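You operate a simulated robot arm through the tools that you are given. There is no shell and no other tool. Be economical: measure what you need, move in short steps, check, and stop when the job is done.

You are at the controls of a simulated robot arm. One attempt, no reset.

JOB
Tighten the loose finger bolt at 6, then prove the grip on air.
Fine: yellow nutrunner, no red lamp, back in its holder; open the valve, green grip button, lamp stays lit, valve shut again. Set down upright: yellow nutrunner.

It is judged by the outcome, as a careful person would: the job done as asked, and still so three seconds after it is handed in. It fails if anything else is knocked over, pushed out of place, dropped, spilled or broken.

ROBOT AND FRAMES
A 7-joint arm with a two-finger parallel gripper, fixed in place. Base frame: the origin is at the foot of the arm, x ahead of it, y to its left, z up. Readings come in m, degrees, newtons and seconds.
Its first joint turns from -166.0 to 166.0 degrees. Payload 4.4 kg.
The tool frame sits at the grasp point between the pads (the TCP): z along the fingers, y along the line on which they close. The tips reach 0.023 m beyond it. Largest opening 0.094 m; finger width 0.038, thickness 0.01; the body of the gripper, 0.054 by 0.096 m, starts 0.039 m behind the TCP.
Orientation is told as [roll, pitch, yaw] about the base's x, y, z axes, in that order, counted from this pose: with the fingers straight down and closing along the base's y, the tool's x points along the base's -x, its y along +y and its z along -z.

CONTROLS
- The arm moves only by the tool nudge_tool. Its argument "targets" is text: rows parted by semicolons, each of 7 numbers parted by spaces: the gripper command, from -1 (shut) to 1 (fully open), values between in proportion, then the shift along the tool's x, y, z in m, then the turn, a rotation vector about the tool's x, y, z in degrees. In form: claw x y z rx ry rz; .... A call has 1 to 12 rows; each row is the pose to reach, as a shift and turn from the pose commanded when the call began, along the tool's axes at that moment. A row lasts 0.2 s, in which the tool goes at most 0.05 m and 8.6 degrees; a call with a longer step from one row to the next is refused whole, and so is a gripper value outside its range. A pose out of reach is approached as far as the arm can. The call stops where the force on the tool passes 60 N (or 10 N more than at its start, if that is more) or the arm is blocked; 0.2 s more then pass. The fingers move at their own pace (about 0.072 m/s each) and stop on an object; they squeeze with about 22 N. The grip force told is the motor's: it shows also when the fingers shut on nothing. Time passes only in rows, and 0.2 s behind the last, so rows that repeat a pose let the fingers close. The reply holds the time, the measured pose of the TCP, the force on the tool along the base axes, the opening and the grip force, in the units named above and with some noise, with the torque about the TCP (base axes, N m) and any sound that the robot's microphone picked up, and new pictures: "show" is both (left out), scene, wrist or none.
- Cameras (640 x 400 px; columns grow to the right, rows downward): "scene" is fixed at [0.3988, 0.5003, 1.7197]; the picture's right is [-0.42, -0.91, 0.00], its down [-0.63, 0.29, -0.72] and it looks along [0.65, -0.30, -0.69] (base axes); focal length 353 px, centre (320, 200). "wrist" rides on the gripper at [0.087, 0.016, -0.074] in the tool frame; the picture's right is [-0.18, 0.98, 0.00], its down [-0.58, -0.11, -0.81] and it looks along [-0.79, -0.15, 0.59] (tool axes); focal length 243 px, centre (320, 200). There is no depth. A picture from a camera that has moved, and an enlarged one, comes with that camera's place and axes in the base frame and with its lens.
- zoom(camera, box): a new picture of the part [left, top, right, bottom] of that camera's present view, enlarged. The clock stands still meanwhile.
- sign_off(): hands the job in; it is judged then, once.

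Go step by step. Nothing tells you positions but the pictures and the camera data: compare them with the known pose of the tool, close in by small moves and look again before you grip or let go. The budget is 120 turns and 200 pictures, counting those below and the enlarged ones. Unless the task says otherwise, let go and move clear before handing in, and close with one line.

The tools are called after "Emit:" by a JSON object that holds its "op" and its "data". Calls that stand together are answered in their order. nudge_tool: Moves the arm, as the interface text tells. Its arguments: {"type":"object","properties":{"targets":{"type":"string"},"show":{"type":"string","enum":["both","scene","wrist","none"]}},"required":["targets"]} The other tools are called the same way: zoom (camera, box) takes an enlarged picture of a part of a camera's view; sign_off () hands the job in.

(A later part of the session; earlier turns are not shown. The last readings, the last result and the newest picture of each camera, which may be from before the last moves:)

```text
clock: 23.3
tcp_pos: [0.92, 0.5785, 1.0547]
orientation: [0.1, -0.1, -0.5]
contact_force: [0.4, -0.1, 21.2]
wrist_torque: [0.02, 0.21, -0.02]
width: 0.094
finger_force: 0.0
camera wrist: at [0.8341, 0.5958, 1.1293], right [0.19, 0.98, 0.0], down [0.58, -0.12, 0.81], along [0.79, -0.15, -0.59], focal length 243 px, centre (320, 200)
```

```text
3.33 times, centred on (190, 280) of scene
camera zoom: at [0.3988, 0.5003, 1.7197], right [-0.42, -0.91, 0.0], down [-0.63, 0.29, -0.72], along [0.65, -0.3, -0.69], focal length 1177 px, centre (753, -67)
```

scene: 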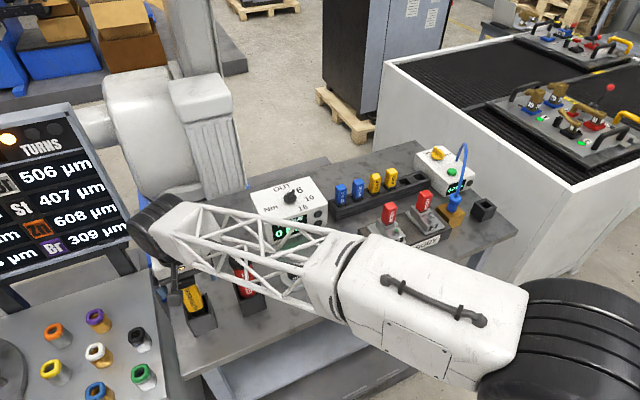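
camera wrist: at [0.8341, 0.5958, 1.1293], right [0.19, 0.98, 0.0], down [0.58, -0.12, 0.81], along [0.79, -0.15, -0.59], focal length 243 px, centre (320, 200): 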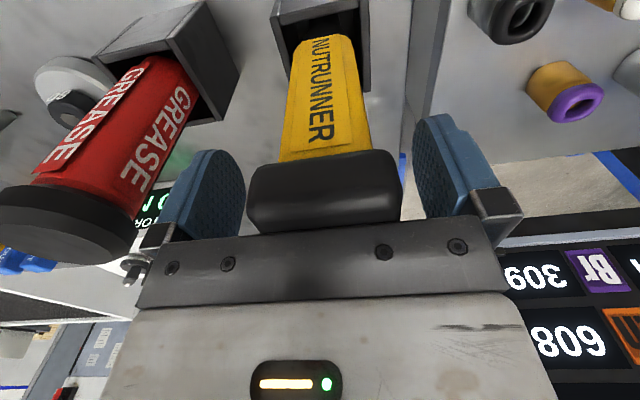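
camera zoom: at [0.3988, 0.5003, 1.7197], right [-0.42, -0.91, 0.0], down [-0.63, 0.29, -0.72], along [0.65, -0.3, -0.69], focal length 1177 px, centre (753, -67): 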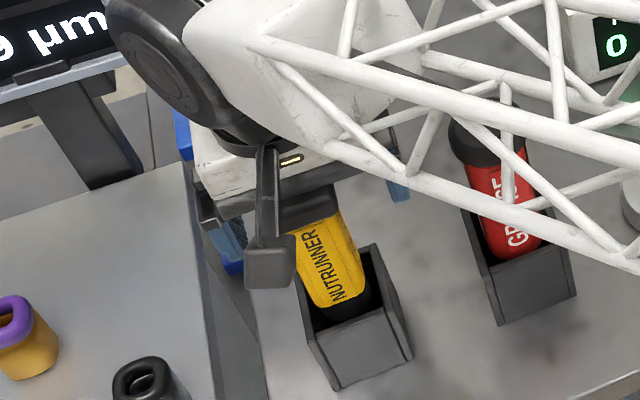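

The palm touched the cap top, so the cap top is at z≈1.093, and the cap centre is then around x≈0.908. I'll back up 6 mm, shift 11 mm toward the base and look.

Emit:
{"op": "nudge_tool", "data": {"targets": "1 0 0 -0.008 0 0 0; 1 0.006 0 -0.008 0 0 0; 1 0.011 0 -0.008 0 0 0; 1 0.011 0 -0.008 0 0 0", "show": "wrist"}}

Emit:
{"op": "zoom", "data": {"camera": "scene", "box": [150, 230, 220, 300]}}

```text
clock: 24.3
tcp_pos: [0.909, 0.5785, 1.0599]
orientation: [-0.1, 0.1, -0.4]
contact_force: [-0.1, 0.1, 1.0]
wrist_torque: [-0.02, -0.01, 0.01]
width: 0.0941
finger_force: 0.1
camera wrist: at [0.8232, 0.5962, 1.1348], right [0.19, 0.98, 0.0], down [0.58, -0.11, 0.81], along [0.79, -0.16, -0.59], focal length 243 px, centre (320, 200)
```

wrist: 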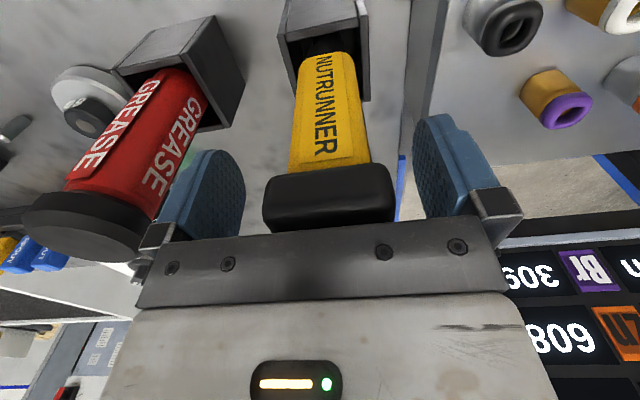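

```text
5.71 times, centred on (185, 265) of scene
camera zoom: at [0.3988, 0.5003, 1.7197], right [-0.42, -0.91, 0.0], down [-0.63, 0.29, -0.72], along [0.65, -0.3, -0.69], focal length 2018 px, centre (1091, -171)
```

zoom: 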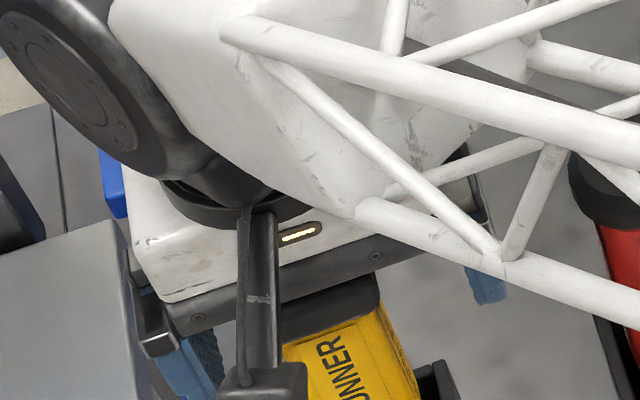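

Alignment looks good. I'll raise 10 mm so the pads centre on the cap, then close.

Emit:
{"op": "nudge_tool", "data": {"targets": "1 0 0 -0.01 0 0 0; 0.4 0 0 -0.01 0 0 0; -0.2 0 0 -0.01 0 0 0; -1 0 0 -0.01 0 0 0; -1 0 0 -0.01 0 0 0", "show": "wrist"}}

```text
clock: 25.5
tcp_pos: [0.91, 0.5796, 1.071]
orientation: [0.0, 0.2, -0.5]
contact_force: [0.9, 1.4, 0.4]
wrist_torque: [0.32, -0.16, 0.0]
width: 0.0464
finger_force: 21.8
camera wrist: at [0.8238, 0.5968, 1.1451], right [0.19, 0.98, 0.0], down [0.58, -0.11, 0.81], along [0.79, -0.16, -0.59], focal length 243 px, centre (320, 200)
```

wrist: 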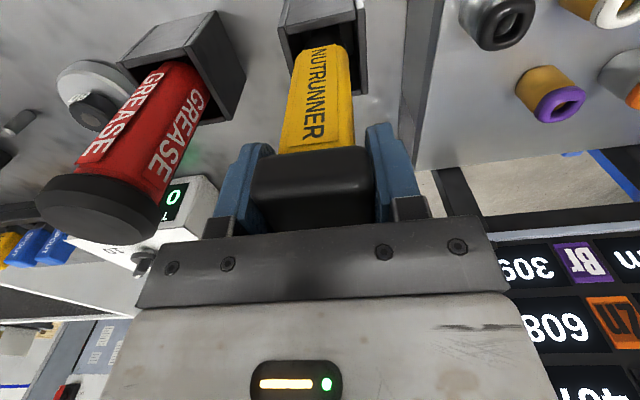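

The cap is gripped at 46 mm; the home pose to return to is TCP (0.910, 0.580, 1.071). I'll lift straight up 0.18 m.

Emit:
{"op": "nudge_tool", "data": {"targets": "-1 0 0 -0.02 0 0 0; -1 0 0 -0.05 0 0 0; -1 0 0 -0.085 0 0 0; -1 0 0 -0.12 0 0 0; -1 0 0 -0.15 0 0 0; -1 0 0 -0.18 0 0 0; -1 0 0 -0.18 0 0 0"}}

Emit:
{"op": "zoom", "data": {"camera": "scene", "box": [120, 180, 270, 340]}}

```text
clock: 27.1
tcp_pos: [0.9082, 0.5832, 1.2506]
orientation: [-0.1, 0.1, -0.5]
contact_force: [0.4, 0.2, -5.4]
wrist_torque: [-0.02, 0.0, 0.0]
width: 0.046
finger_force: 22.0
camera wrist: at [0.8226, 0.5997, 1.3245], right [0.19, 0.98, 0.0], down [0.58, -0.11, 0.81], along [0.79, -0.16, -0.59], focal length 243 px, centre (320, 200)
```

scene: 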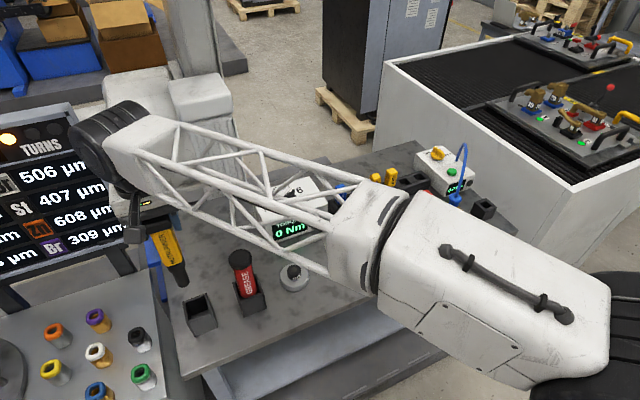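
wrist: 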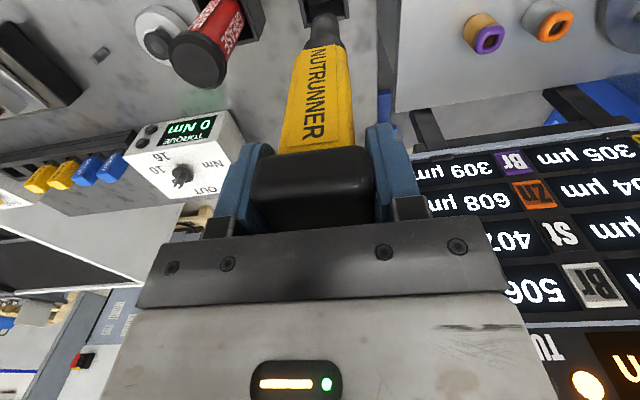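

```text
2.50 times, centred on (195, 260) of scene
camera zoom: at [0.3988, 0.5003, 1.7197], right [-0.42, -0.91, 0.0], down [-0.63, 0.29, -0.72], along [0.65, -0.3, -0.69], focal length 883 px, centre (632, 50)
```

zoom: 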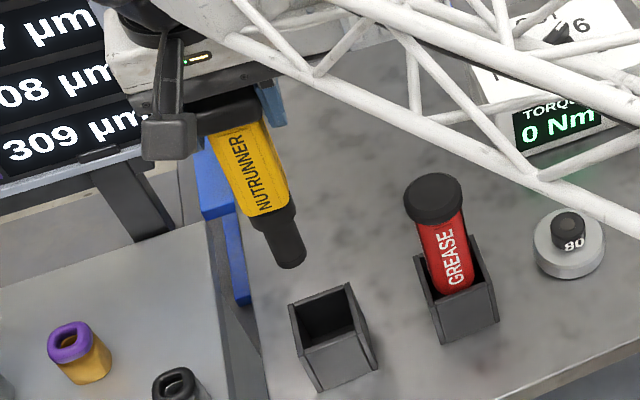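

The nutrunner is out with its nose about 0.2 m below the TCP. I'll raise a bit and carry it toward the bolt at seat 2.

Emit:
{"op": "nudge_tool", "data": {"targets": "-1 0 0 -0.04 0 0 0; -1 0 -0.02 -0.08 0 0 0; -1 0 -0.06 -0.09 0 0 0; -1 0.002 -0.105 -0.09 0 0 0; -1 0.004 -0.15 -0.09 0 0 0; -1 0.006 -0.195 -0.09 0 0 0; -1 0.008 -0.24 -0.09 0 0 0; -1 0.01 -0.285 -0.09 0 0 0; -1 0.012 -0.33 -0.09 0 0 0; -1 0.014 -0.375 -0.09 0 0 0; -1 0.014 -0.42 -0.09 0 0 0; -1 0.014 -0.46 -0.09 0 0 0"}}

```text
clock: 29.7
tcp_pos: [0.8914, 0.1172, 1.3411]
orientation: [0.1, 0.1, -0.3]
contact_force: [0.0, -0.6, -5.9]
wrist_torque: [-0.04, -0.02, -0.02]
width: 0.046
finger_force: 21.8
camera wrist: at [0.8058, 0.1343, 1.4156], right [0.19, 0.98, 0.0], down [0.58, -0.11, 0.81], along [0.79, -0.15, -0.59], focal length 243 px, centre (320, 200)
```

scene: 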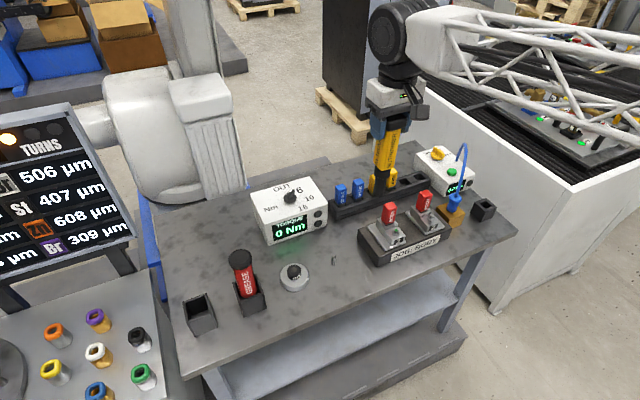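
wrist: 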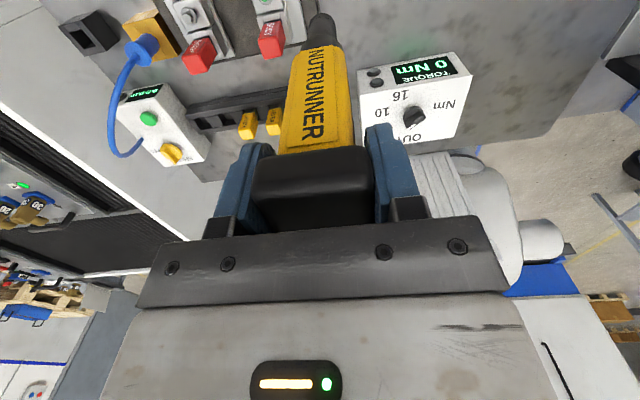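

Carried smoothly. I'll continue the remaining 0.2 m toward -y.

Emit:
{"op": "nudge_tool", "data": {"targets": "-1 0 -0.04 0 0 0 0; -1 0 -0.08 0 0 0 0; -1 0 -0.12 0 0 0 0; -1 0 -0.16 0 0 0 0; -1 0 -0.195 0.03 0 0 0; -1 0 -0.2 0.06 0 0 0; -1 0 -0.2 0.06 0 0 0"}}

Emit:
{"op": "zoom", "data": {"camera": "scene", "box": [340, 110, 500, 270]}}

Emit:
{"op": "zoom", "data": {"camera": "wrist", "box": [200, 0, 440, 160]}}

```text
clock: 31.3
tcp_pos: [0.8878, -0.0872, 1.2799]
orientation: [0.0, 0.1, -0.6]
contact_force: [-0.2, 0.9, -6.1]
wrist_torque: [0.01, -0.01, 0.01]
width: 0.046
finger_force: 21.5
camera wrist: at [0.8027, -0.0686, 1.3554], right [0.19, 0.98, 0.0], down [0.58, -0.11, 0.81], along [0.79, -0.16, -0.59], focal length 243 px, centre (320, 200)
```

scene: 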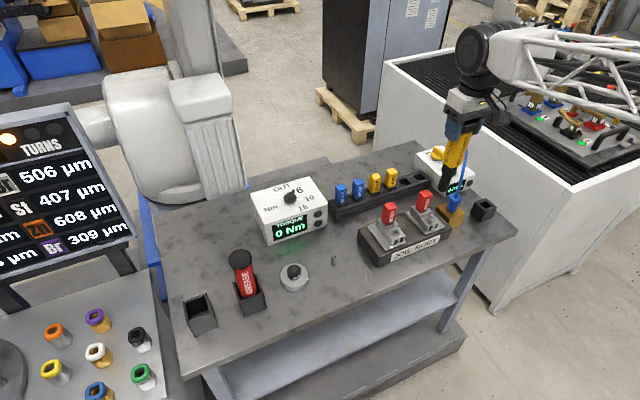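
wrist: 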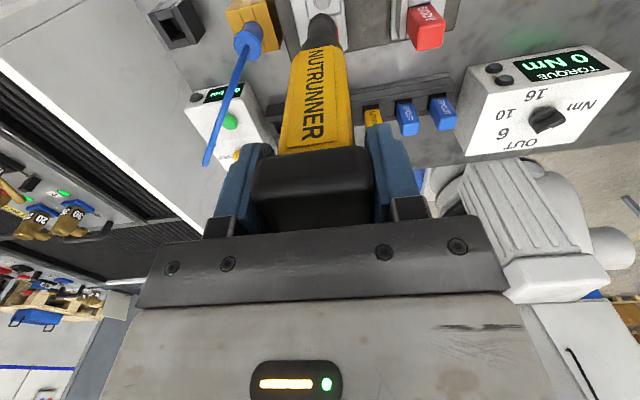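

```text
2.50 times, centred on (420, 190) of scene
camera zoom: at [0.3988, 0.5003, 1.7197], right [-0.42, -0.91, 0.0], down [-0.63, 0.29, -0.72], along [0.65, -0.3, -0.69], focal length 883 px, centre (70, 225)
```

zoom: 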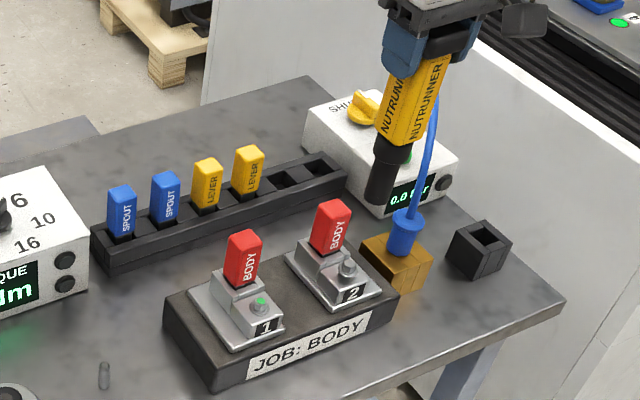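

```text
2.50 times, centred on (320, 80) of wrist
camera zoom: at [0.8027, -0.0686, 1.3554], right [0.19, 0.98, 0.0], down [0.58, -0.11, 0.81], along [0.79, -0.16, -0.59], focal length 606 px, centre (320, 500)
```

zoom: 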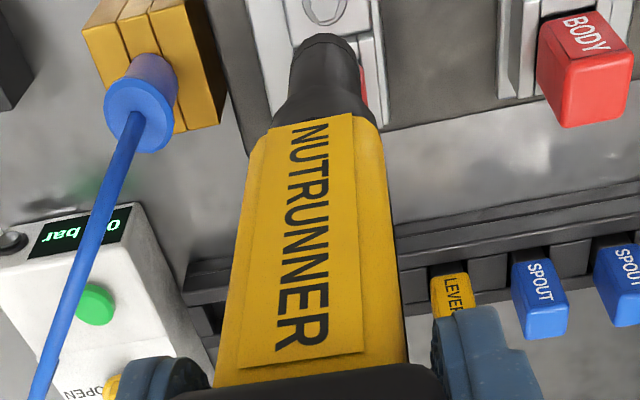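

The nose tip is about 0.186 m below the TCP, directly on its axis; the bolt is at about (0.897, -0.086, 0.98). I'll shift +9 mm in x and lower to just above the bolt.

Emit:
{"op": "nudge_tool", "data": {"targets": "-1 -0.009 0.001 0 0 0 0; -1 -0.009 0.001 0.03 0 0 0; -1 -0.009 0.001 0.06 0 0 0; -1 -0.009 0.001 0.085 0 0 0; -1 -0.009 0.001 0.085 0 0 0"}}

Emit:
{"op": "zoom", "data": {"camera": "scene", "box": [380, 150, 480, 260]}}

Emit:
{"op": "zoom", "data": {"camera": "wrist", "box": [240, 0, 400, 110]}}

```text
clock: 32.5
tcp_pos: [0.8979, -0.0822, 1.1957]
orientation: [0.0, 0.1, -0.5]
contact_force: [-0.9, 0.6, -6.5]
wrist_torque: [0.0, 0.01, 0.04]
width: 0.0458
finger_force: 22.6
camera wrist: at [0.8114, -0.0646, 1.2692], right [0.19, 0.98, 0.0], down [0.58, -0.11, 0.81], along [0.79, -0.16, -0.59], focal length 243 px, centre (320, 200)
```

scene: 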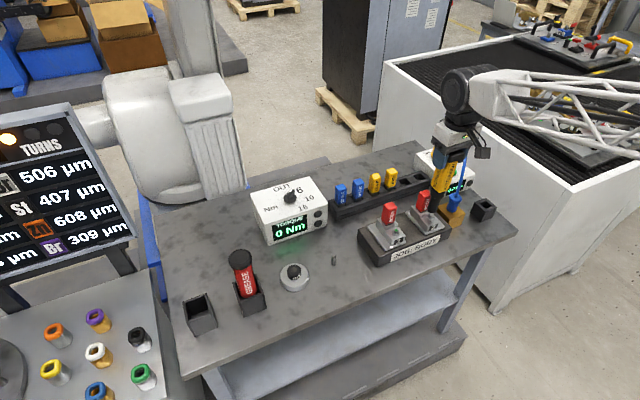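
wrist: 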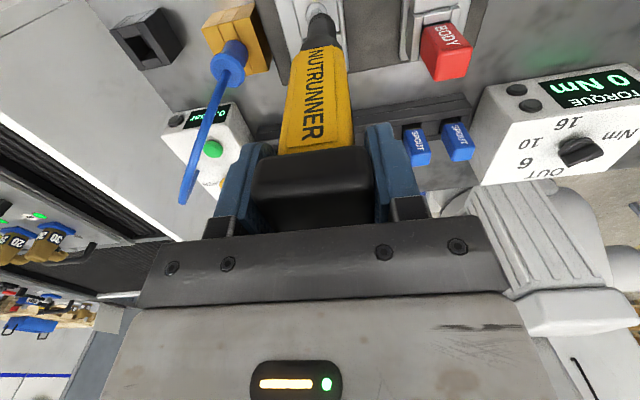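

```text
3.64 times, centred on (430, 205) of scene
camera zoom: at [0.3988, 0.5003, 1.7197], right [-0.42, -0.91, 0.0], down [-0.63, 0.29, -0.72], along [0.65, -0.3, -0.69], focal length 1284 px, centre (-80, 182)
```

zoom: 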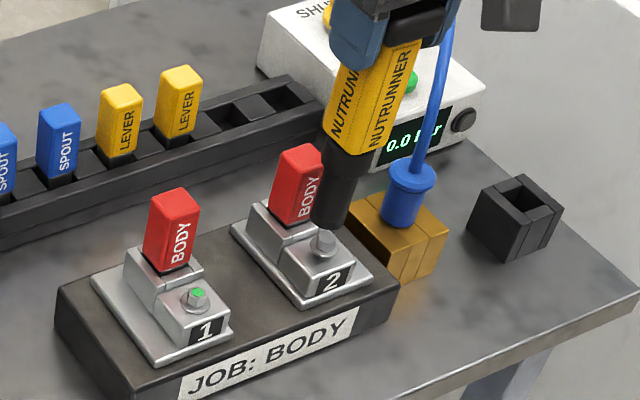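

```text
3.64 times, centred on (320, 55) of wrist
camera zoom: at [0.8114, -0.0646, 1.2692], right [0.19, 0.98, 0.0], down [0.58, -0.11, 0.81], along [0.79, -0.16, -0.59], focal length 882 px, centre (320, 727)
```

zoom: 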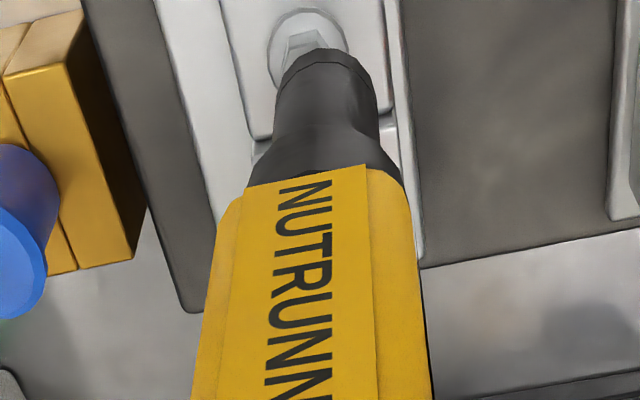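

The bolt is about 4 mm toward -y of the nose axis, with its head top around z≈0.987. I'll correct and lower 12 mm for another look.

Emit:
{"op": "nudge_tool", "data": {"targets": "-1 -0.001 -0.004 0 0 0 0; -1 -0.001 -0.004 0.006 0 0 0; -1 -0.001 -0.004 0.012 0 0 0; -1 -0.001 -0.004 0.012 0 0 0", "show": "none"}}

Emit:
{"op": "zoom", "data": {"camera": "scene", "box": [400, 180, 460, 240]}}

Emit:
{"op": "zoom", "data": {"camera": "wrist", "box": [280, 0, 360, 60]}}

```text
clock: 33.5
tcp_pos: [0.899, -0.0855, 1.183]
orientation: [0.0, 0.1, -0.5]
contact_force: [0.4, 0.3, -6.7]
wrist_torque: [0.0, 0.02, -0.01]
width: 0.0461
finger_force: 21.7
```

```text
6.67 times, centred on (430, 210) of scene
camera zoom: at [0.3988, 0.5003, 1.7197], right [-0.42, -0.91, 0.0], down [-0.63, 0.29, -0.72], along [0.65, -0.3, -0.69], focal length 2355 px, centre (-413, 133)
```

zoom: 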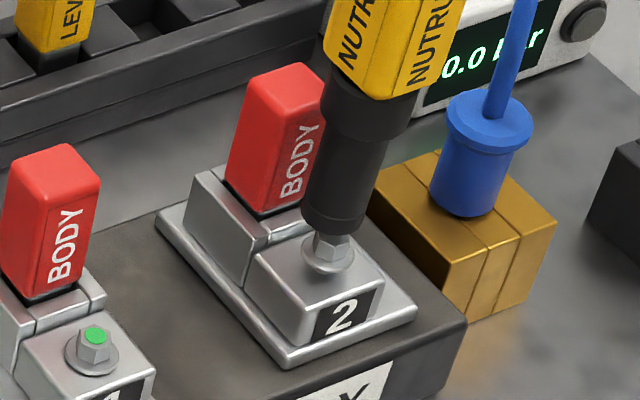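

```text
6.67 times, centred on (320, 30) of wrist
camera zoom: at [0.8133, -0.0681, 1.2579], right [0.19, 0.98, 0.0], down [0.58, -0.11, 0.81], along [0.79, -0.16, -0.59], focal length 1618 px, centre (320, 1333)
```

zoom: 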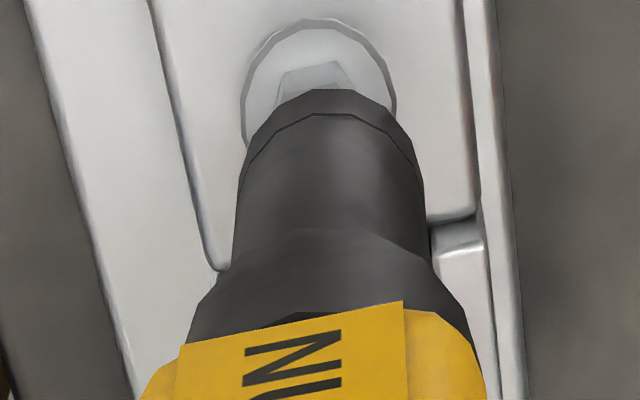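

The nose is now about 3 mm too far in x and slightly off in y. I'll correct (-3.5 mm, -1.5 mm) and lower a further 6 mm for a check.

Emit:
{"op": "nudge_tool", "data": {"targets": "-1 0.0035 -0.0015 0 0 0 0; -1 0.0035 -0.0015 0.005 0 0 0; -1 0.0035 -0.0015 0.005 0 0 0", "show": "none"}}

Emit:
{"op": "zoom", "data": {"camera": "scene", "box": [400, 180, 460, 240]}}

Emit:
{"op": "zoom", "data": {"camera": "wrist", "box": [280, 0, 360, 60]}}

```text
clock: 34.3
tcp_pos: [0.8961, -0.0851, 1.179]
orientation: [0.0, 0.1, -0.5]
contact_force: [-0.4, -0.9, -5.5]
wrist_torque: [-0.02, 0.03, -0.01]
width: 0.046
finger_force: 21.9
```

```text
6.67 times, centred on (430, 210) of scene
camera zoom: at [0.3988, 0.5003, 1.7197], right [-0.42, -0.91, 0.0], down [-0.63, 0.29, -0.72], along [0.65, -0.3, -0.69], focal length 2355 px, centre (-413, 133)
```

zoom: 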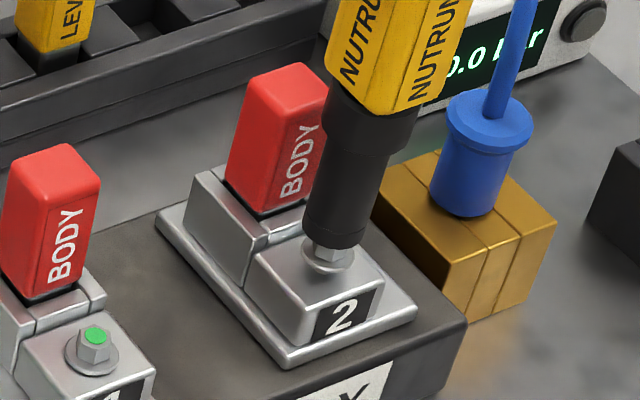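

```text
6.67 times, centred on (320, 30) of wrist
camera zoom: at [0.81, -0.0677, 1.2524], right [0.19, 0.98, 0.0], down [0.58, -0.11, 0.81], along [0.79, -0.16, -0.59], focal length 1618 px, centre (320, 1333)
```

zoom: 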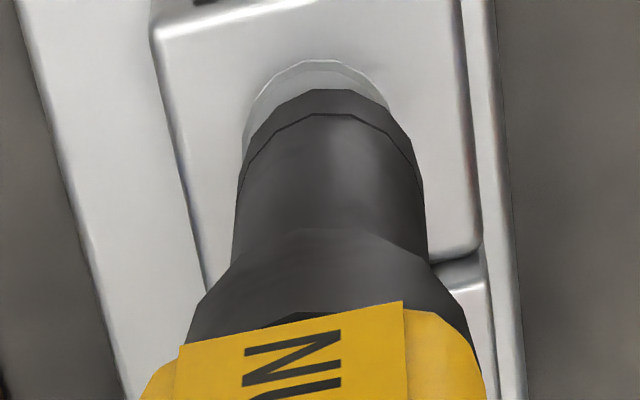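

Both views agree on +1.8 mm in x and -2.5 mm in y. I'll correct and press down slowly while listening.

Emit:
{"op": "nudge_tool", "data": {"targets": "-1 -0.0018 -0.0025 0 0 0 0; -1 -0.0018 -0.0025 0.003 0 0 0; -1 -0.0018 -0.0025 0.006 0 0 0; -1 -0.0018 -0.0025 0.009 0 0 0", "show": "none"}}

Emit:
{"op": "zoom", "data": {"camera": "scene", "box": [400, 180, 460, 240]}}

Emit:
{"op": "zoom", "data": {"camera": "wrist", "box": [280, 0, 360, 60]}}

```text
clock: 35.3
tcp_pos: [0.8958, -0.0885, 1.1695]
orientation: [0.0, 0.0, -0.5]
contact_force: [-0.4, -0.4, -5.8]
wrist_torque: [0.03, 0.0, 0.03]
width: 0.046
finger_force: 22.3
```

```text
6.67 times, centred on (430, 210) of scene
camera zoom: at [0.3988, 0.5003, 1.7197], right [-0.42, -0.91, 0.0], down [-0.63, 0.29, -0.72], along [0.65, -0.3, -0.69], focal length 2355 px, centre (-413, 133)
```

zoom: 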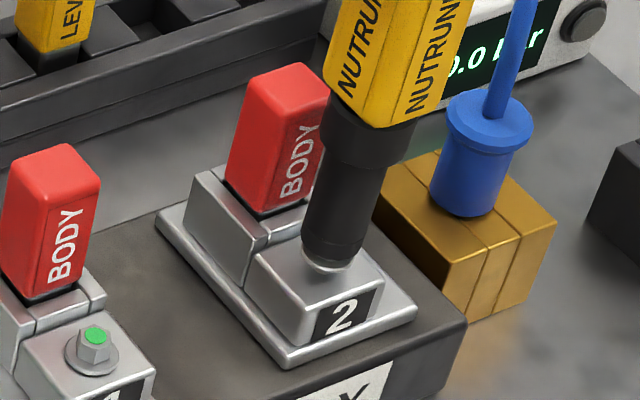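

```text
6.67 times, centred on (320, 30) of wrist
camera zoom: at [0.8113, -0.0701, 1.2435], right [0.19, 0.98, 0.0], down [0.58, -0.11, 0.81], along [0.79, -0.16, -0.59], focal length 1618 px, centre (320, 1333)
```

zoom: 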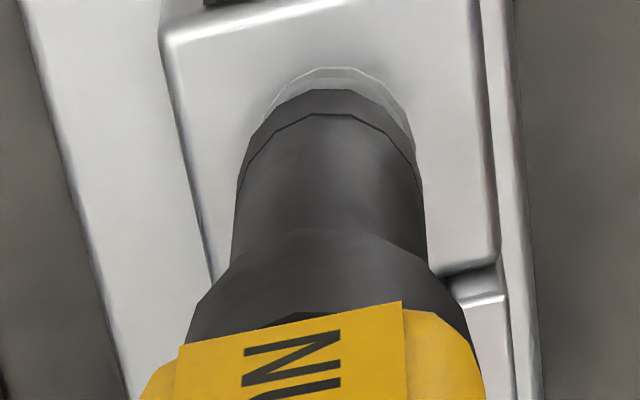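

Nearly concentric, with no contact yet. I'll nudge +0.8 mm in y and press on slowly.

Emit:
{"op": "nudge_tool", "data": {"targets": "-1 0 0.0008 0.002 0 0 0; -1 0 0.0008 0.004 0 0 0; -1 0 0.0008 0.006 0 0 0; -1 0 0.0008 0.008 0 0 0; -1 0 0.0008 0.01 0 0 0", "show": "wrist"}}

Emit:
{"op": "zoom", "data": {"camera": "scene", "box": [400, 180, 460, 240]}}

```text
clock: 36.5
tcp_pos: [0.8969, -0.0874, 1.1605]
orientation: [0.0, 0.0, -0.4]
contact_force: [3.7, 2.1, 8.6]
wrist_torque: [0.36, -0.8, 0.0]
width: 0.0461
finger_force: 21.6
camera wrist: at [0.8111, -0.0692, 1.2347], right [0.19, 0.98, 0.0], down [0.58, -0.11, 0.81], along [0.79, -0.16, -0.59], focal length 243 px, centre (320, 200)
```

wrist: 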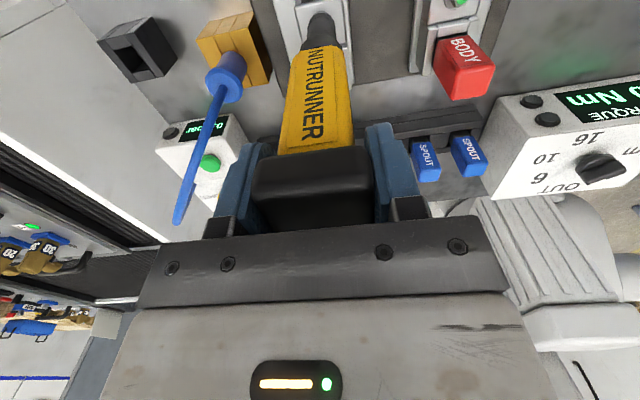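

```text
6.67 times, centred on (430, 210) of scene
camera zoom: at [0.3988, 0.5003, 1.7197], right [-0.42, -0.91, 0.0], down [-0.63, 0.29, -0.72], along [0.65, -0.3, -0.69], focal length 2355 px, centre (-413, 133)
```

zoom: 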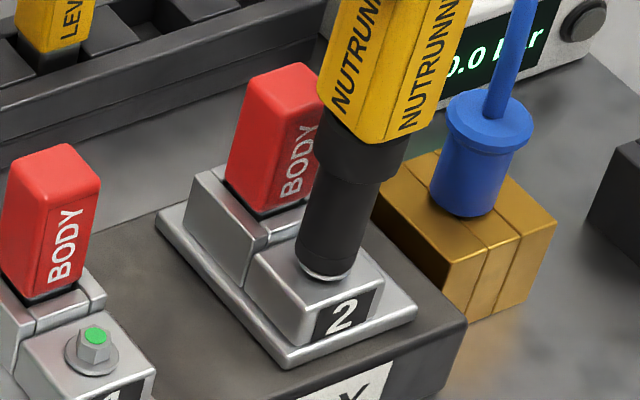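

The socket is over the bolt with 14 N of contact. I'll press a little more, hold, and watch the torque display.

Emit:
{"op": "nudge_tool", "data": {"targets": "-1 -0.0005 0.0003 0.001 0 0 0; -1 -0.0005 0.0003 0.002 0 0 0; -1 -0.0005 0.0003 0.003 0 0 0; -1 -0.0005 0.0003 0.003 0 0 0; -1 -0.0005 0.0003 0.003 0 0 0; -1 -0.0005 0.0003 0.003 0 0 0", "show": "scene"}}

Emit:
{"op": "zoom", "data": {"camera": "scene", "box": [245, 150, 485, 270]}}

```text
clock: 37.9
tcp_pos: [0.8984, -0.0879, 1.1578]
orientation: [0.0, 0.1, -0.5]
contact_force: [-1.7, 1.6, 13.2]
wrist_torque: [0.43, 0.26, -0.01]
width: 0.046
finger_force: 21.3
```

scene: 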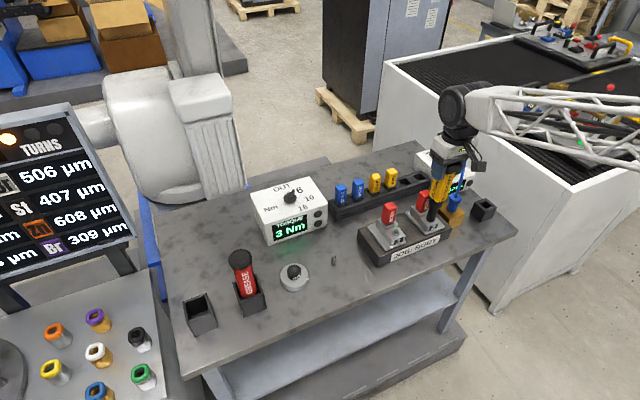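

```text
2.67 times, centred on (365, 210) of scene
camera zoom: at [0.3988, 0.5003, 1.7197], right [-0.42, -0.91, 0.0], down [-0.63, 0.29, -0.72], along [0.65, -0.3, -0.69], focal length 942 px, centre (200, 173)
```

zoom: 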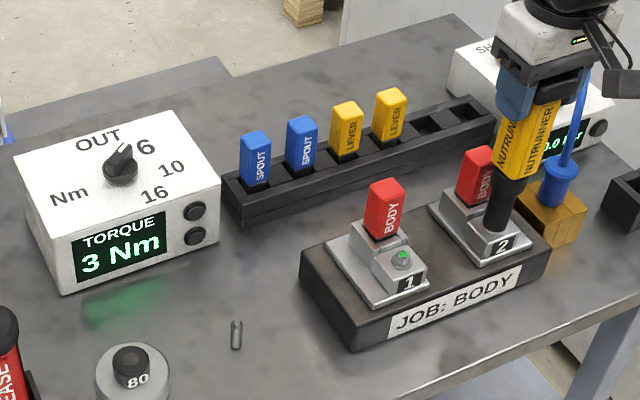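

The nutrunner is running: the display reads 3 Nm. I'll hold in short steps and watch the lamps.

Emit:
{"op": "nudge_tool", "data": {"targets": "-1 0 0 0 0 0 0; -1 0 0 0 0 0 0", "show": "none"}}

Emit:
{"op": "zoom", "data": {"camera": "scene", "box": [245, 170, 335, 250]}}

```text
clock: 38.5
tcp_pos: [0.8984, -0.0881, 1.1563]
orientation: [0.0, 0.1, -0.5]
contact_force: [-0.8, 0.8, 12.5]
wrist_torque: [0.21, 0.01, 0.0]
width: 0.0458
finger_force: 22.0
```

```text
5.00 times, centred on (290, 210) of scene
camera zoom: at [0.3988, 0.5003, 1.7197], right [-0.42, -0.91, 0.0], down [-0.63, 0.29, -0.72], along [0.65, -0.3, -0.69], focal length 1766 px, centre (470, 150)
```

zoom: 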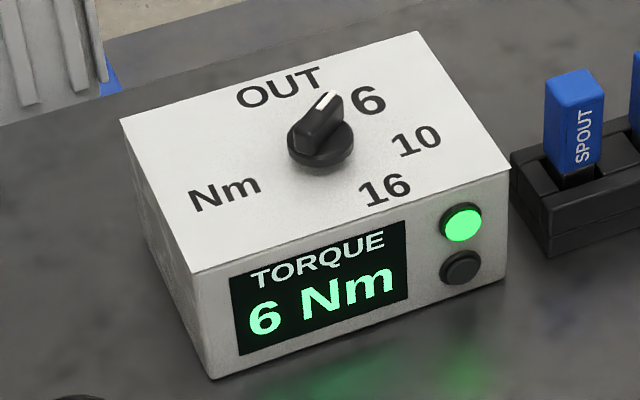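

6 Nm reached with the green lamp lit. I'll lift straight off now.

Emit:
{"op": "nudge_tool", "data": {"targets": "-1 0 0 -0.02 0 0 0; -1 0 0 -0.05 0 0 0; -1 0 0 -0.09 0 0 0; -1 0 0 -0.13 0 0 0; -1 0 0 -0.16 0 0 0; -1 0 0 -0.185 0 0 0", "show": "scene"}}

Emit:
{"op": "zoom", "data": {"camera": "scene", "box": [245, 150, 485, 270]}}

```text
clock: 39.9
tcp_pos: [0.901, -0.086, 1.34]
orientation: [-0.1, 0.1, -0.5]
contact_force: [0.1, 0.0, -6.7]
wrist_torque: [0.03, 0.01, 0.01]
width: 0.0459
finger_force: 22.4
```

scene: 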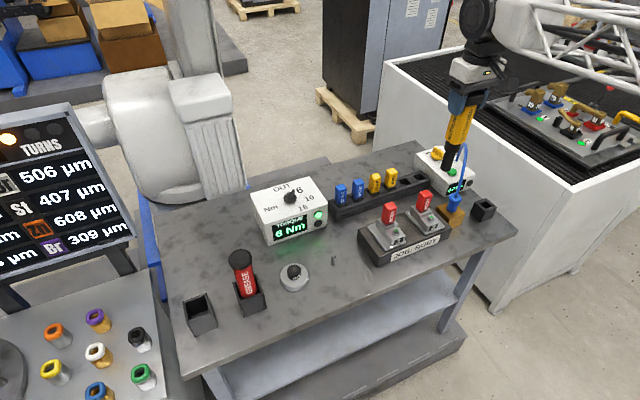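

```text
2.67 times, centred on (365, 210) of scene
camera zoom: at [0.3988, 0.5003, 1.7197], right [-0.42, -0.91, 0.0], down [-0.63, 0.29, -0.72], along [0.65, -0.3, -0.69], focal length 942 px, centre (200, 173)
```

zoom: 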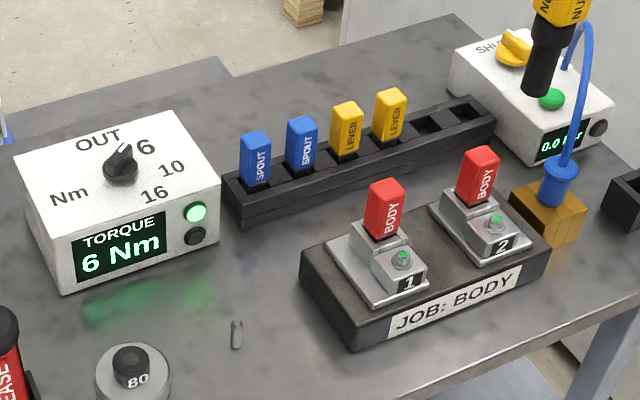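

Bolt 2 shows its green mark. Now I'll carry the nutrunner back to its holder.

Emit:
{"op": "nudge_tool", "data": {"targets": "-1 0 0.02 0 0 0 0; -1 0 0.06 0 0 0 0; -1 0 0.105 0 0 0 0; -1 0 0.15 0 0 0 0; -1 0 0.195 0 0 0 0; -1 0 0.24 0 0 0 0; -1 0 0.285 0 0 0 0; -1 0 0.33 0 0 0 0; -1 0 0.375 0 0 0 0; -1 0 0.42 0 0 0 0; -1 0 0.465 0 0 0 0; -1 0 0.5 0 0 0 0", "show": "none"}}

Emit:
{"op": "nudge_tool", "data": {"targets": "-1 -0.001 0.04 0 0 0 0; -1 -0.002 0.08 0 0 0 0; -1 -0.002 0.12 0 0 0 0; -1 -0.003 0.15 0.02 0 0 0; -1 -0.003 0.166 0.05 0 0 0; -1 -0.003 0.166 0.09 0 0 0; -1 -0.003 0.166 0.11 0 0 0; -1 -0.003 0.166 0.11 0 0 0"}}

Emit:
{"op": "zoom", "data": {"camera": "scene", "box": [130, 210, 250, 340]}}

Emit:
{"op": "zoom", "data": {"camera": "wrist", "box": [240, 0, 400, 110]}}

```text
clock: 42.5
tcp_pos: [0.9031, 0.4139, 1.343]
orientation: [0.0, 0.1, -0.5]
contact_force: [0.6, 0.3, -5.5]
wrist_torque: [-0.01, -0.01, 0.02]
width: 0.046
finger_force: 21.9
```

```text
clock: 44.3
tcp_pos: [0.9058, 0.5801, 1.2323]
orientation: [0.1, 0.1, -0.4]
contact_force: [-0.4, 0.5, -6.0]
wrist_torque: [0.03, 0.02, -0.01]
width: 0.046
finger_force: 21.9
camera wrist: at [0.8199, 0.5969, 1.3062], right [0.19, 0.98, 0.0], down [0.58, -0.11, 0.81], along [0.79, -0.16, -0.59], focal length 243 px, centre (320, 200)
```

scene: 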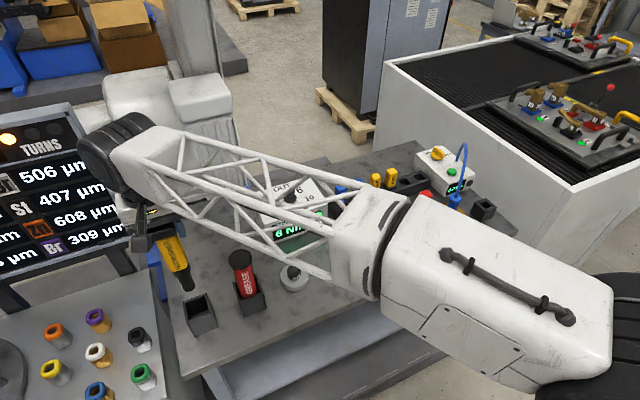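
wrist: 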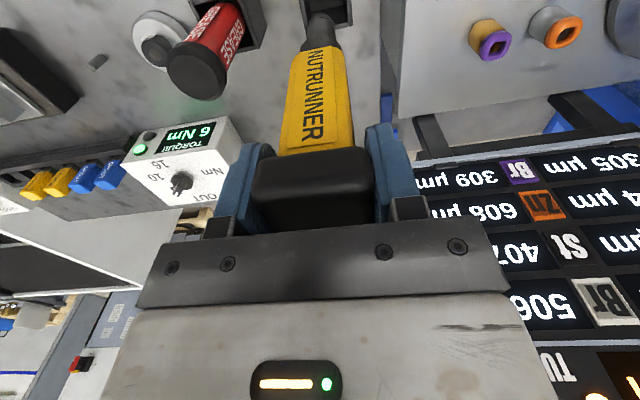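

```text
3.08 times, centred on (190, 275) of scene
camera zoom: at [0.3988, 0.5003, 1.7197], right [-0.42, -0.91, 0.0], down [-0.63, 0.29, -0.72], along [0.65, -0.3, -0.69], focal length 1087 px, centre (720, -31)
```

zoom: 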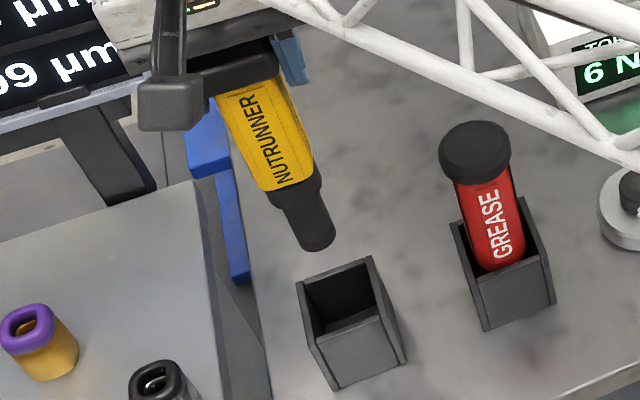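

```text
3.64 times, centred on (320, 55) of wrist
camera zoom: at [0.8199, 0.5969, 1.3062], right [0.19, 0.98, 0.0], down [0.58, -0.11, 0.81], along [0.79, -0.16, -0.59], focal length 882 px, centre (320, 727)
```

zoom: 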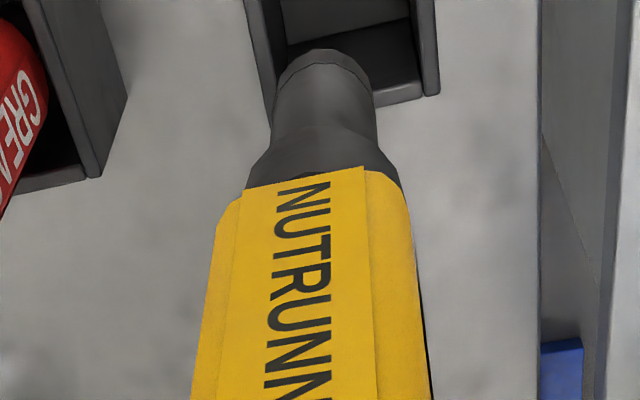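

The nose is over the holder. I'll shift +3 mm in x and lower 0.10 m, then check.

Emit:
{"op": "nudge_tool", "data": {"targets": "-1 -0.003 0 0.02 0 0 0; -1 -0.003 0 0.045 0 0 0; -1 -0.003 0 0.07 0 0 0; -1 -0.003 0 0.09 0 0 0; -1 -0.003 0 0.1 0 0 0"}}

Emit:
{"op": "zoom", "data": {"camera": "scene", "box": [150, 230, 250, 340]}}

Emit:
{"op": "zoom", "data": {"camera": "wrist", "box": [240, 0, 400, 110]}}

```text
clock: 45.5
tcp_pos: [0.909, 0.5784, 1.1309]
orientation: [0.1, 0.0, -0.4]
contact_force: [0.2, -0.2, -6.2]
wrist_torque: [-0.02, 0.03, 0.0]
width: 0.046
finger_force: 21.5
camera wrist: at [0.8237, 0.5956, 1.2053], right [0.19, 0.98, 0.0], down [0.58, -0.11, 0.81], along [0.79, -0.16, -0.59], focal length 243 px, centre (320, 200)
```

scene: 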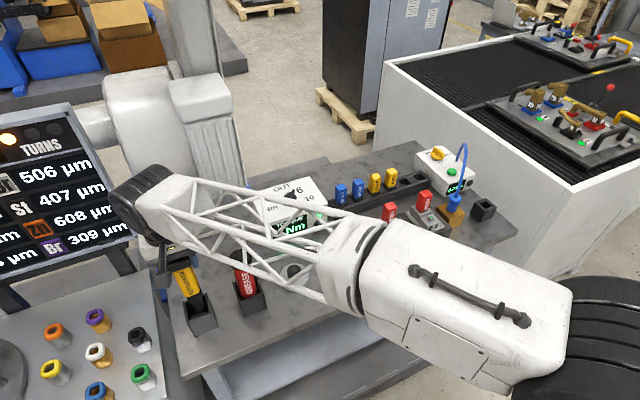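
wrist: 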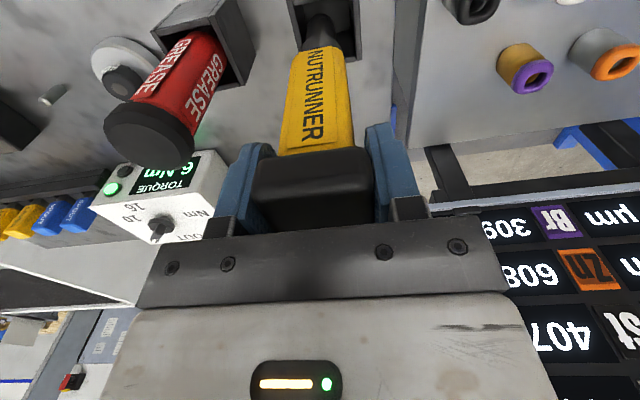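

```text
3.64 times, centred on (200, 285) of scene
camera zoom: at [0.3988, 0.5003, 1.7197], right [-0.42, -0.91, 0.0], down [-0.63, 0.29, -0.72], along [0.65, -0.3, -0.69], focal length 1284 px, centre (756, -109)
```

zoom: 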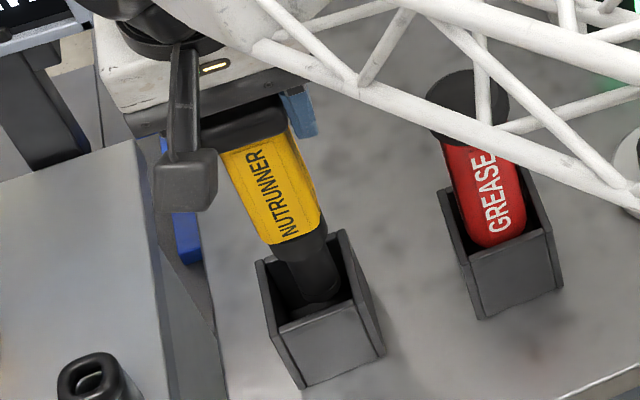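

```text
3.64 times, centred on (320, 55) of wrist
camera zoom: at [0.8237, 0.5956, 1.2053], right [0.19, 0.98, 0.0], down [0.58, -0.11, 0.81], along [0.79, -0.16, -0.59], focal length 882 px, centre (320, 727)
```

zoom: 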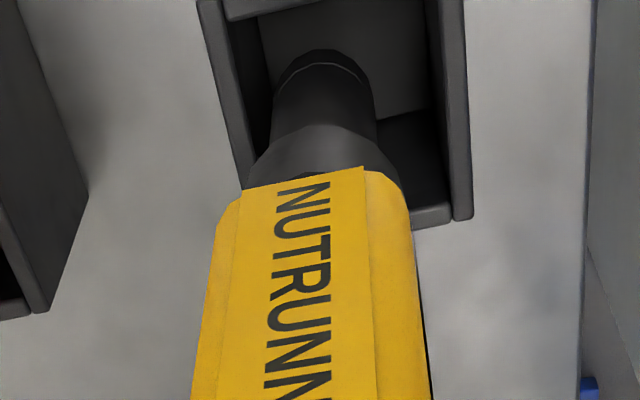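

The nose is inside the holder. I'll lower the remaining ~60 mm gently.

Emit:
{"op": "nudge_tool", "data": {"targets": "-1 0 0.001 0.015 0 0 0; -1 0 0.001 0.03 0 0 0; -1 0 0.001 0.045 0 0 0; -1 0 0.001 0.053 0 0 0; -1 0 0.001 0.057 0 0 0; -1 0 0.001 0.057 0 0 0", "show": "wrist"}}

Emit:
{"op": "zoom", "data": {"camera": "scene", "box": [150, 230, 250, 340]}}

```text
clock: 46.9
tcp_pos: [0.9099, 0.5797, 1.0754]
orientation: [0.0, 0.1, -0.5]
contact_force: [0.9, -0.1, -6.5]
wrist_torque: [-0.01, 0.03, 0.01]
width: 0.046
finger_force: 22.0
camera wrist: at [0.824, 0.5974, 1.1496], right [0.19, 0.98, 0.0], down [0.58, -0.11, 0.81], along [0.79, -0.16, -0.59], focal length 243 px, centre (320, 200)
```

wrist: 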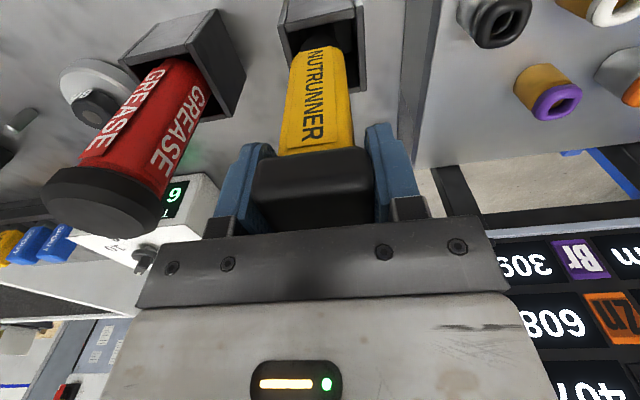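

```text
3.64 times, centred on (200, 285) of scene
camera zoom: at [0.3988, 0.5003, 1.7197], right [-0.42, -0.91, 0.0], down [-0.63, 0.29, -0.72], along [0.65, -0.3, -0.69], focal length 1284 px, centre (756, -109)
```

zoom: 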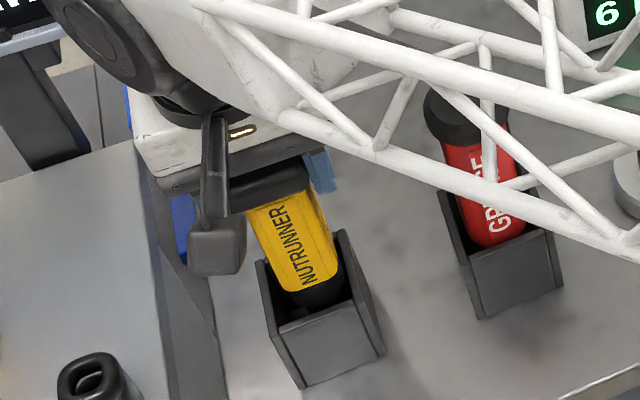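

It's nearly seated. I'll go down in 1 mm steps until contact.

Emit:
{"op": "nudge_tool", "data": {"targets": "-1 0 0 0.0015 0 0 0; -1 0 0 0.003 0 0 0; -1 0 0 0.0045 0 0 0; -1 0 0 0.0055 0 0 0", "show": "none"}}

```text
clock: 47.9
tcp_pos: [0.9104, 0.5798, 1.0708]
orientation: [0.0, 0.0, -0.5]
contact_force: [-5.0, 2.5, 3.5]
wrist_torque: [0.45, 0.81, -0.03]
width: 0.0459
finger_force: 22.5
```

Seated (contact force appeared at z=1.071, the same as before). I'll release, and rise straight up.

Emit:
{"op": "nudge_tool", "data": {"targets": "0.3 0 0 0 0 0 0; 1 0 0 0 0 0 0; 1 0 0 0 0 0 0; 1 0 0 0 0 0 0; 1 0 0 -0.02 0 0 0; 1 0 0 -0.05 0 0 0; 1 0 0 -0.1 0 0 0; 1 0 0 -0.15 0 0 0; 1 0 0 -0.2 0 0 0; 1 0 0 -0.22 0 0 0"}}

Emit:
{"op": "zoom", "data": {"camera": "scene", "box": [150, 230, 250, 340]}}

```text
clock: 50.1
tcp_pos: [0.9072, 0.581, 1.2862]
orientation: [0.0, 0.2, -0.6]
contact_force: [0.7, -0.5, 0.0]
wrist_torque: [-0.01, -0.01, 0.04]
width: 0.0939
finger_force: 0.0
camera wrist: at [0.8215, 0.598, 1.3618], right [0.19, 0.98, 0.0], down [0.58, -0.11, 0.81], along [0.79, -0.16, -0.59], focal length 243 px, centre (320, 200)
```

scene: 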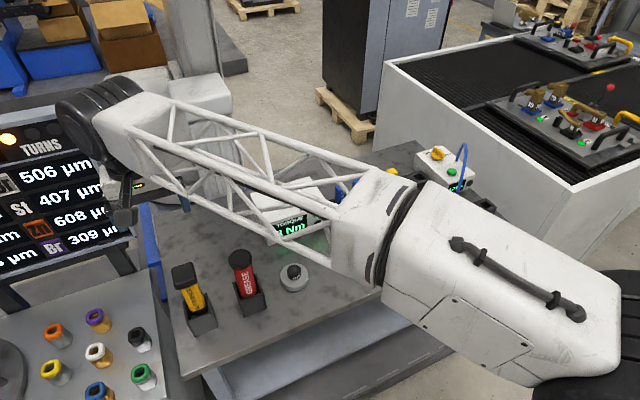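
wrist: 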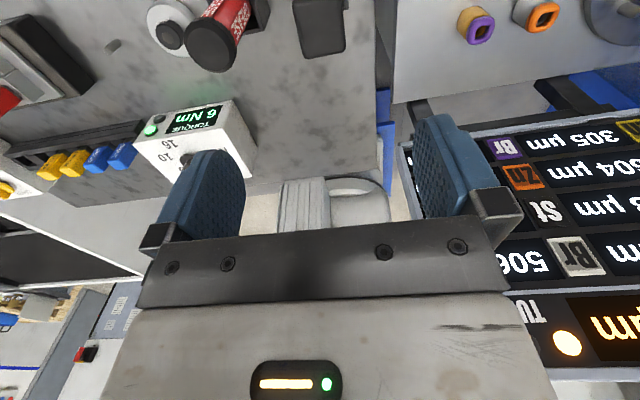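

```text
3.64 times, centred on (200, 285) of scene
camera zoom: at [0.3988, 0.5003, 1.7197], right [-0.42, -0.91, 0.0], down [-0.63, 0.29, -0.72], along [0.65, -0.3, -0.69], focal length 1284 px, centre (756, -109)
```

zoom: 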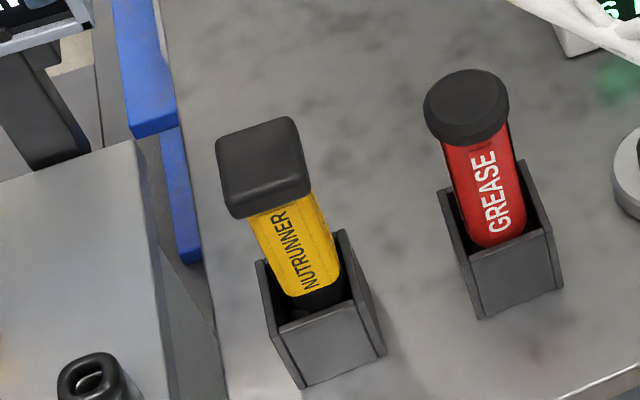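

The nutrunner stands upright in its holder. Next I'll travel to the valve box for a close look.

Emit:
{"op": "nudge_tool", "data": {"targets": "1 0 -0.045 0 0 0 0; 1 0 -0.09 0 0 0 0; 1 0 -0.135 0 0 0 0; 1 0 -0.18 0 0 0 0; 1 0 -0.225 0 0 0 0; 1 0 -0.27 0 0 0 0; 1 0 -0.315 0 0 0 0; 1 0 -0.36 0 0 0 0; 1 0 -0.405 0 0 0 0; 1 -0.005 -0.45 0 0 0 0; 1 -0.01 -0.495 0 0 0 0; 1 -0.02 -0.535 0 0 0 0", "show": "none"}}

Emit:
{"op": "nudge_tool", "data": {"targets": "1 -0.015 -0.045 0 0 0 0; 1 -0.03 -0.09 0 0 0 0; 1 -0.045 -0.135 0 0 0 0; 1 -0.06 -0.18 0 0 0 0; 1 -0.075 -0.22 0 0 0 0; 1 -0.09 -0.26 0 0 0 0; 1 -0.1 -0.29 0 0 0 0; 1 -0.1 -0.29 0 0 0 0"}}

Emit:
{"op": "zoom", "data": {"camera": "wrist", "box": [220, 0, 440, 140]}}

Emit:
{"op": "zoom", "data": {"camera": "scene", "box": [400, 120, 500, 220]}}

```text
clock: 52.7
tcp_pos: [0.9289, 0.0465, 1.2878]
orientation: [0.0, 0.0, -0.5]
contact_force: [0.2, -0.9, -0.5]
wrist_torque: [0.04, 0.02, -0.03]
width: 0.0939
finger_force: 0.0
```

```text
clock: 54.5
tcp_pos: [1.0252, -0.2451, 1.2895]
orientation: [0.0, 0.1, -0.5]
contact_force: [0.0, 0.0, -0.2]
wrist_torque: [0.0, 0.01, 0.01]
width: 0.0942
finger_force: 0.0
camera wrist: at [0.9392, -0.2288, 1.3627], right [0.19, 0.98, 0.0], down [0.58, -0.11, 0.81], along [0.79, -0.16, -0.59], focal length 243 px, centre (320, 200)
```

scene: 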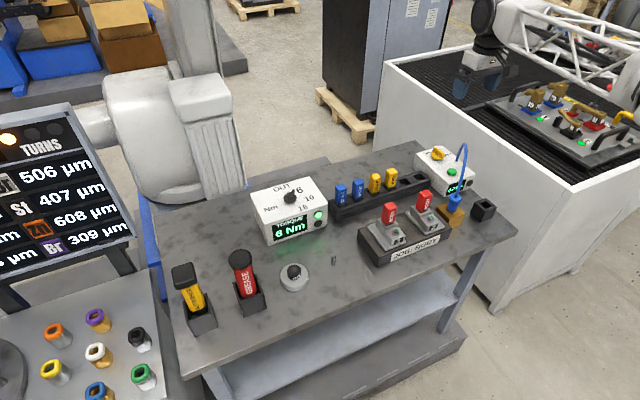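
wrist: 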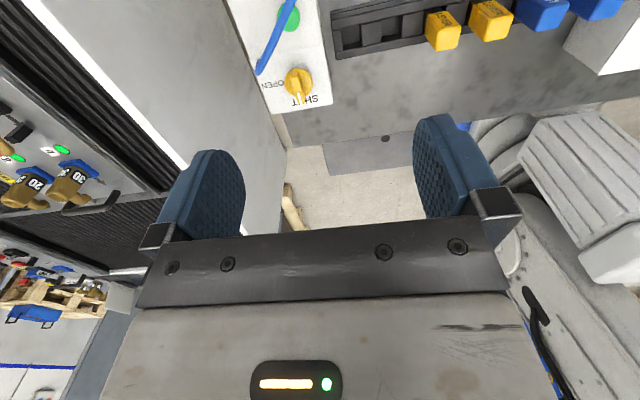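

```text
2.86 times, centred on (330, 70) of wrist
camera zoom: at [0.9392, -0.2288, 1.3627], right [0.19, 0.98, 0.0], down [0.58, -0.11, 0.81], along [0.79, -0.16, -0.59], focal length 693 px, centre (291, 571)
```

zoom: 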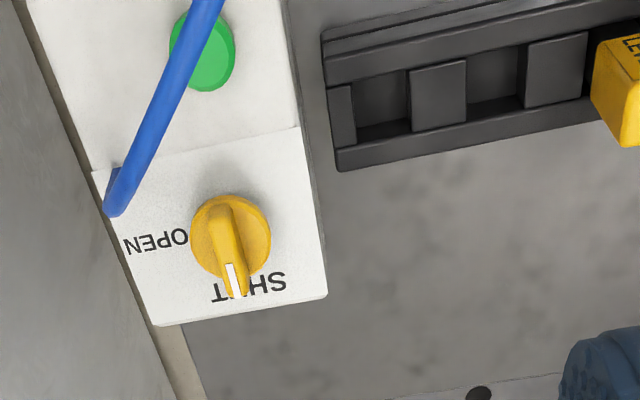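

```text
4.00 times, centred on (450, 170) of scene
camera zoom: at [0.3988, 0.5003, 1.7197], right [-0.42, -0.91, 0.0], down [-0.63, 0.29, -0.72], along [0.65, -0.3, -0.69], focal length 1413 px, centre (-200, 320)
```

zoom: 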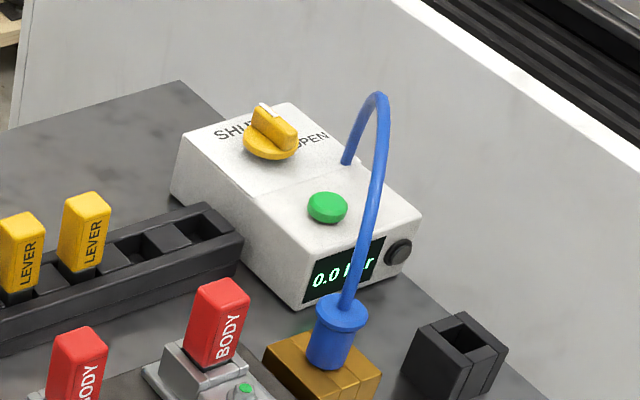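

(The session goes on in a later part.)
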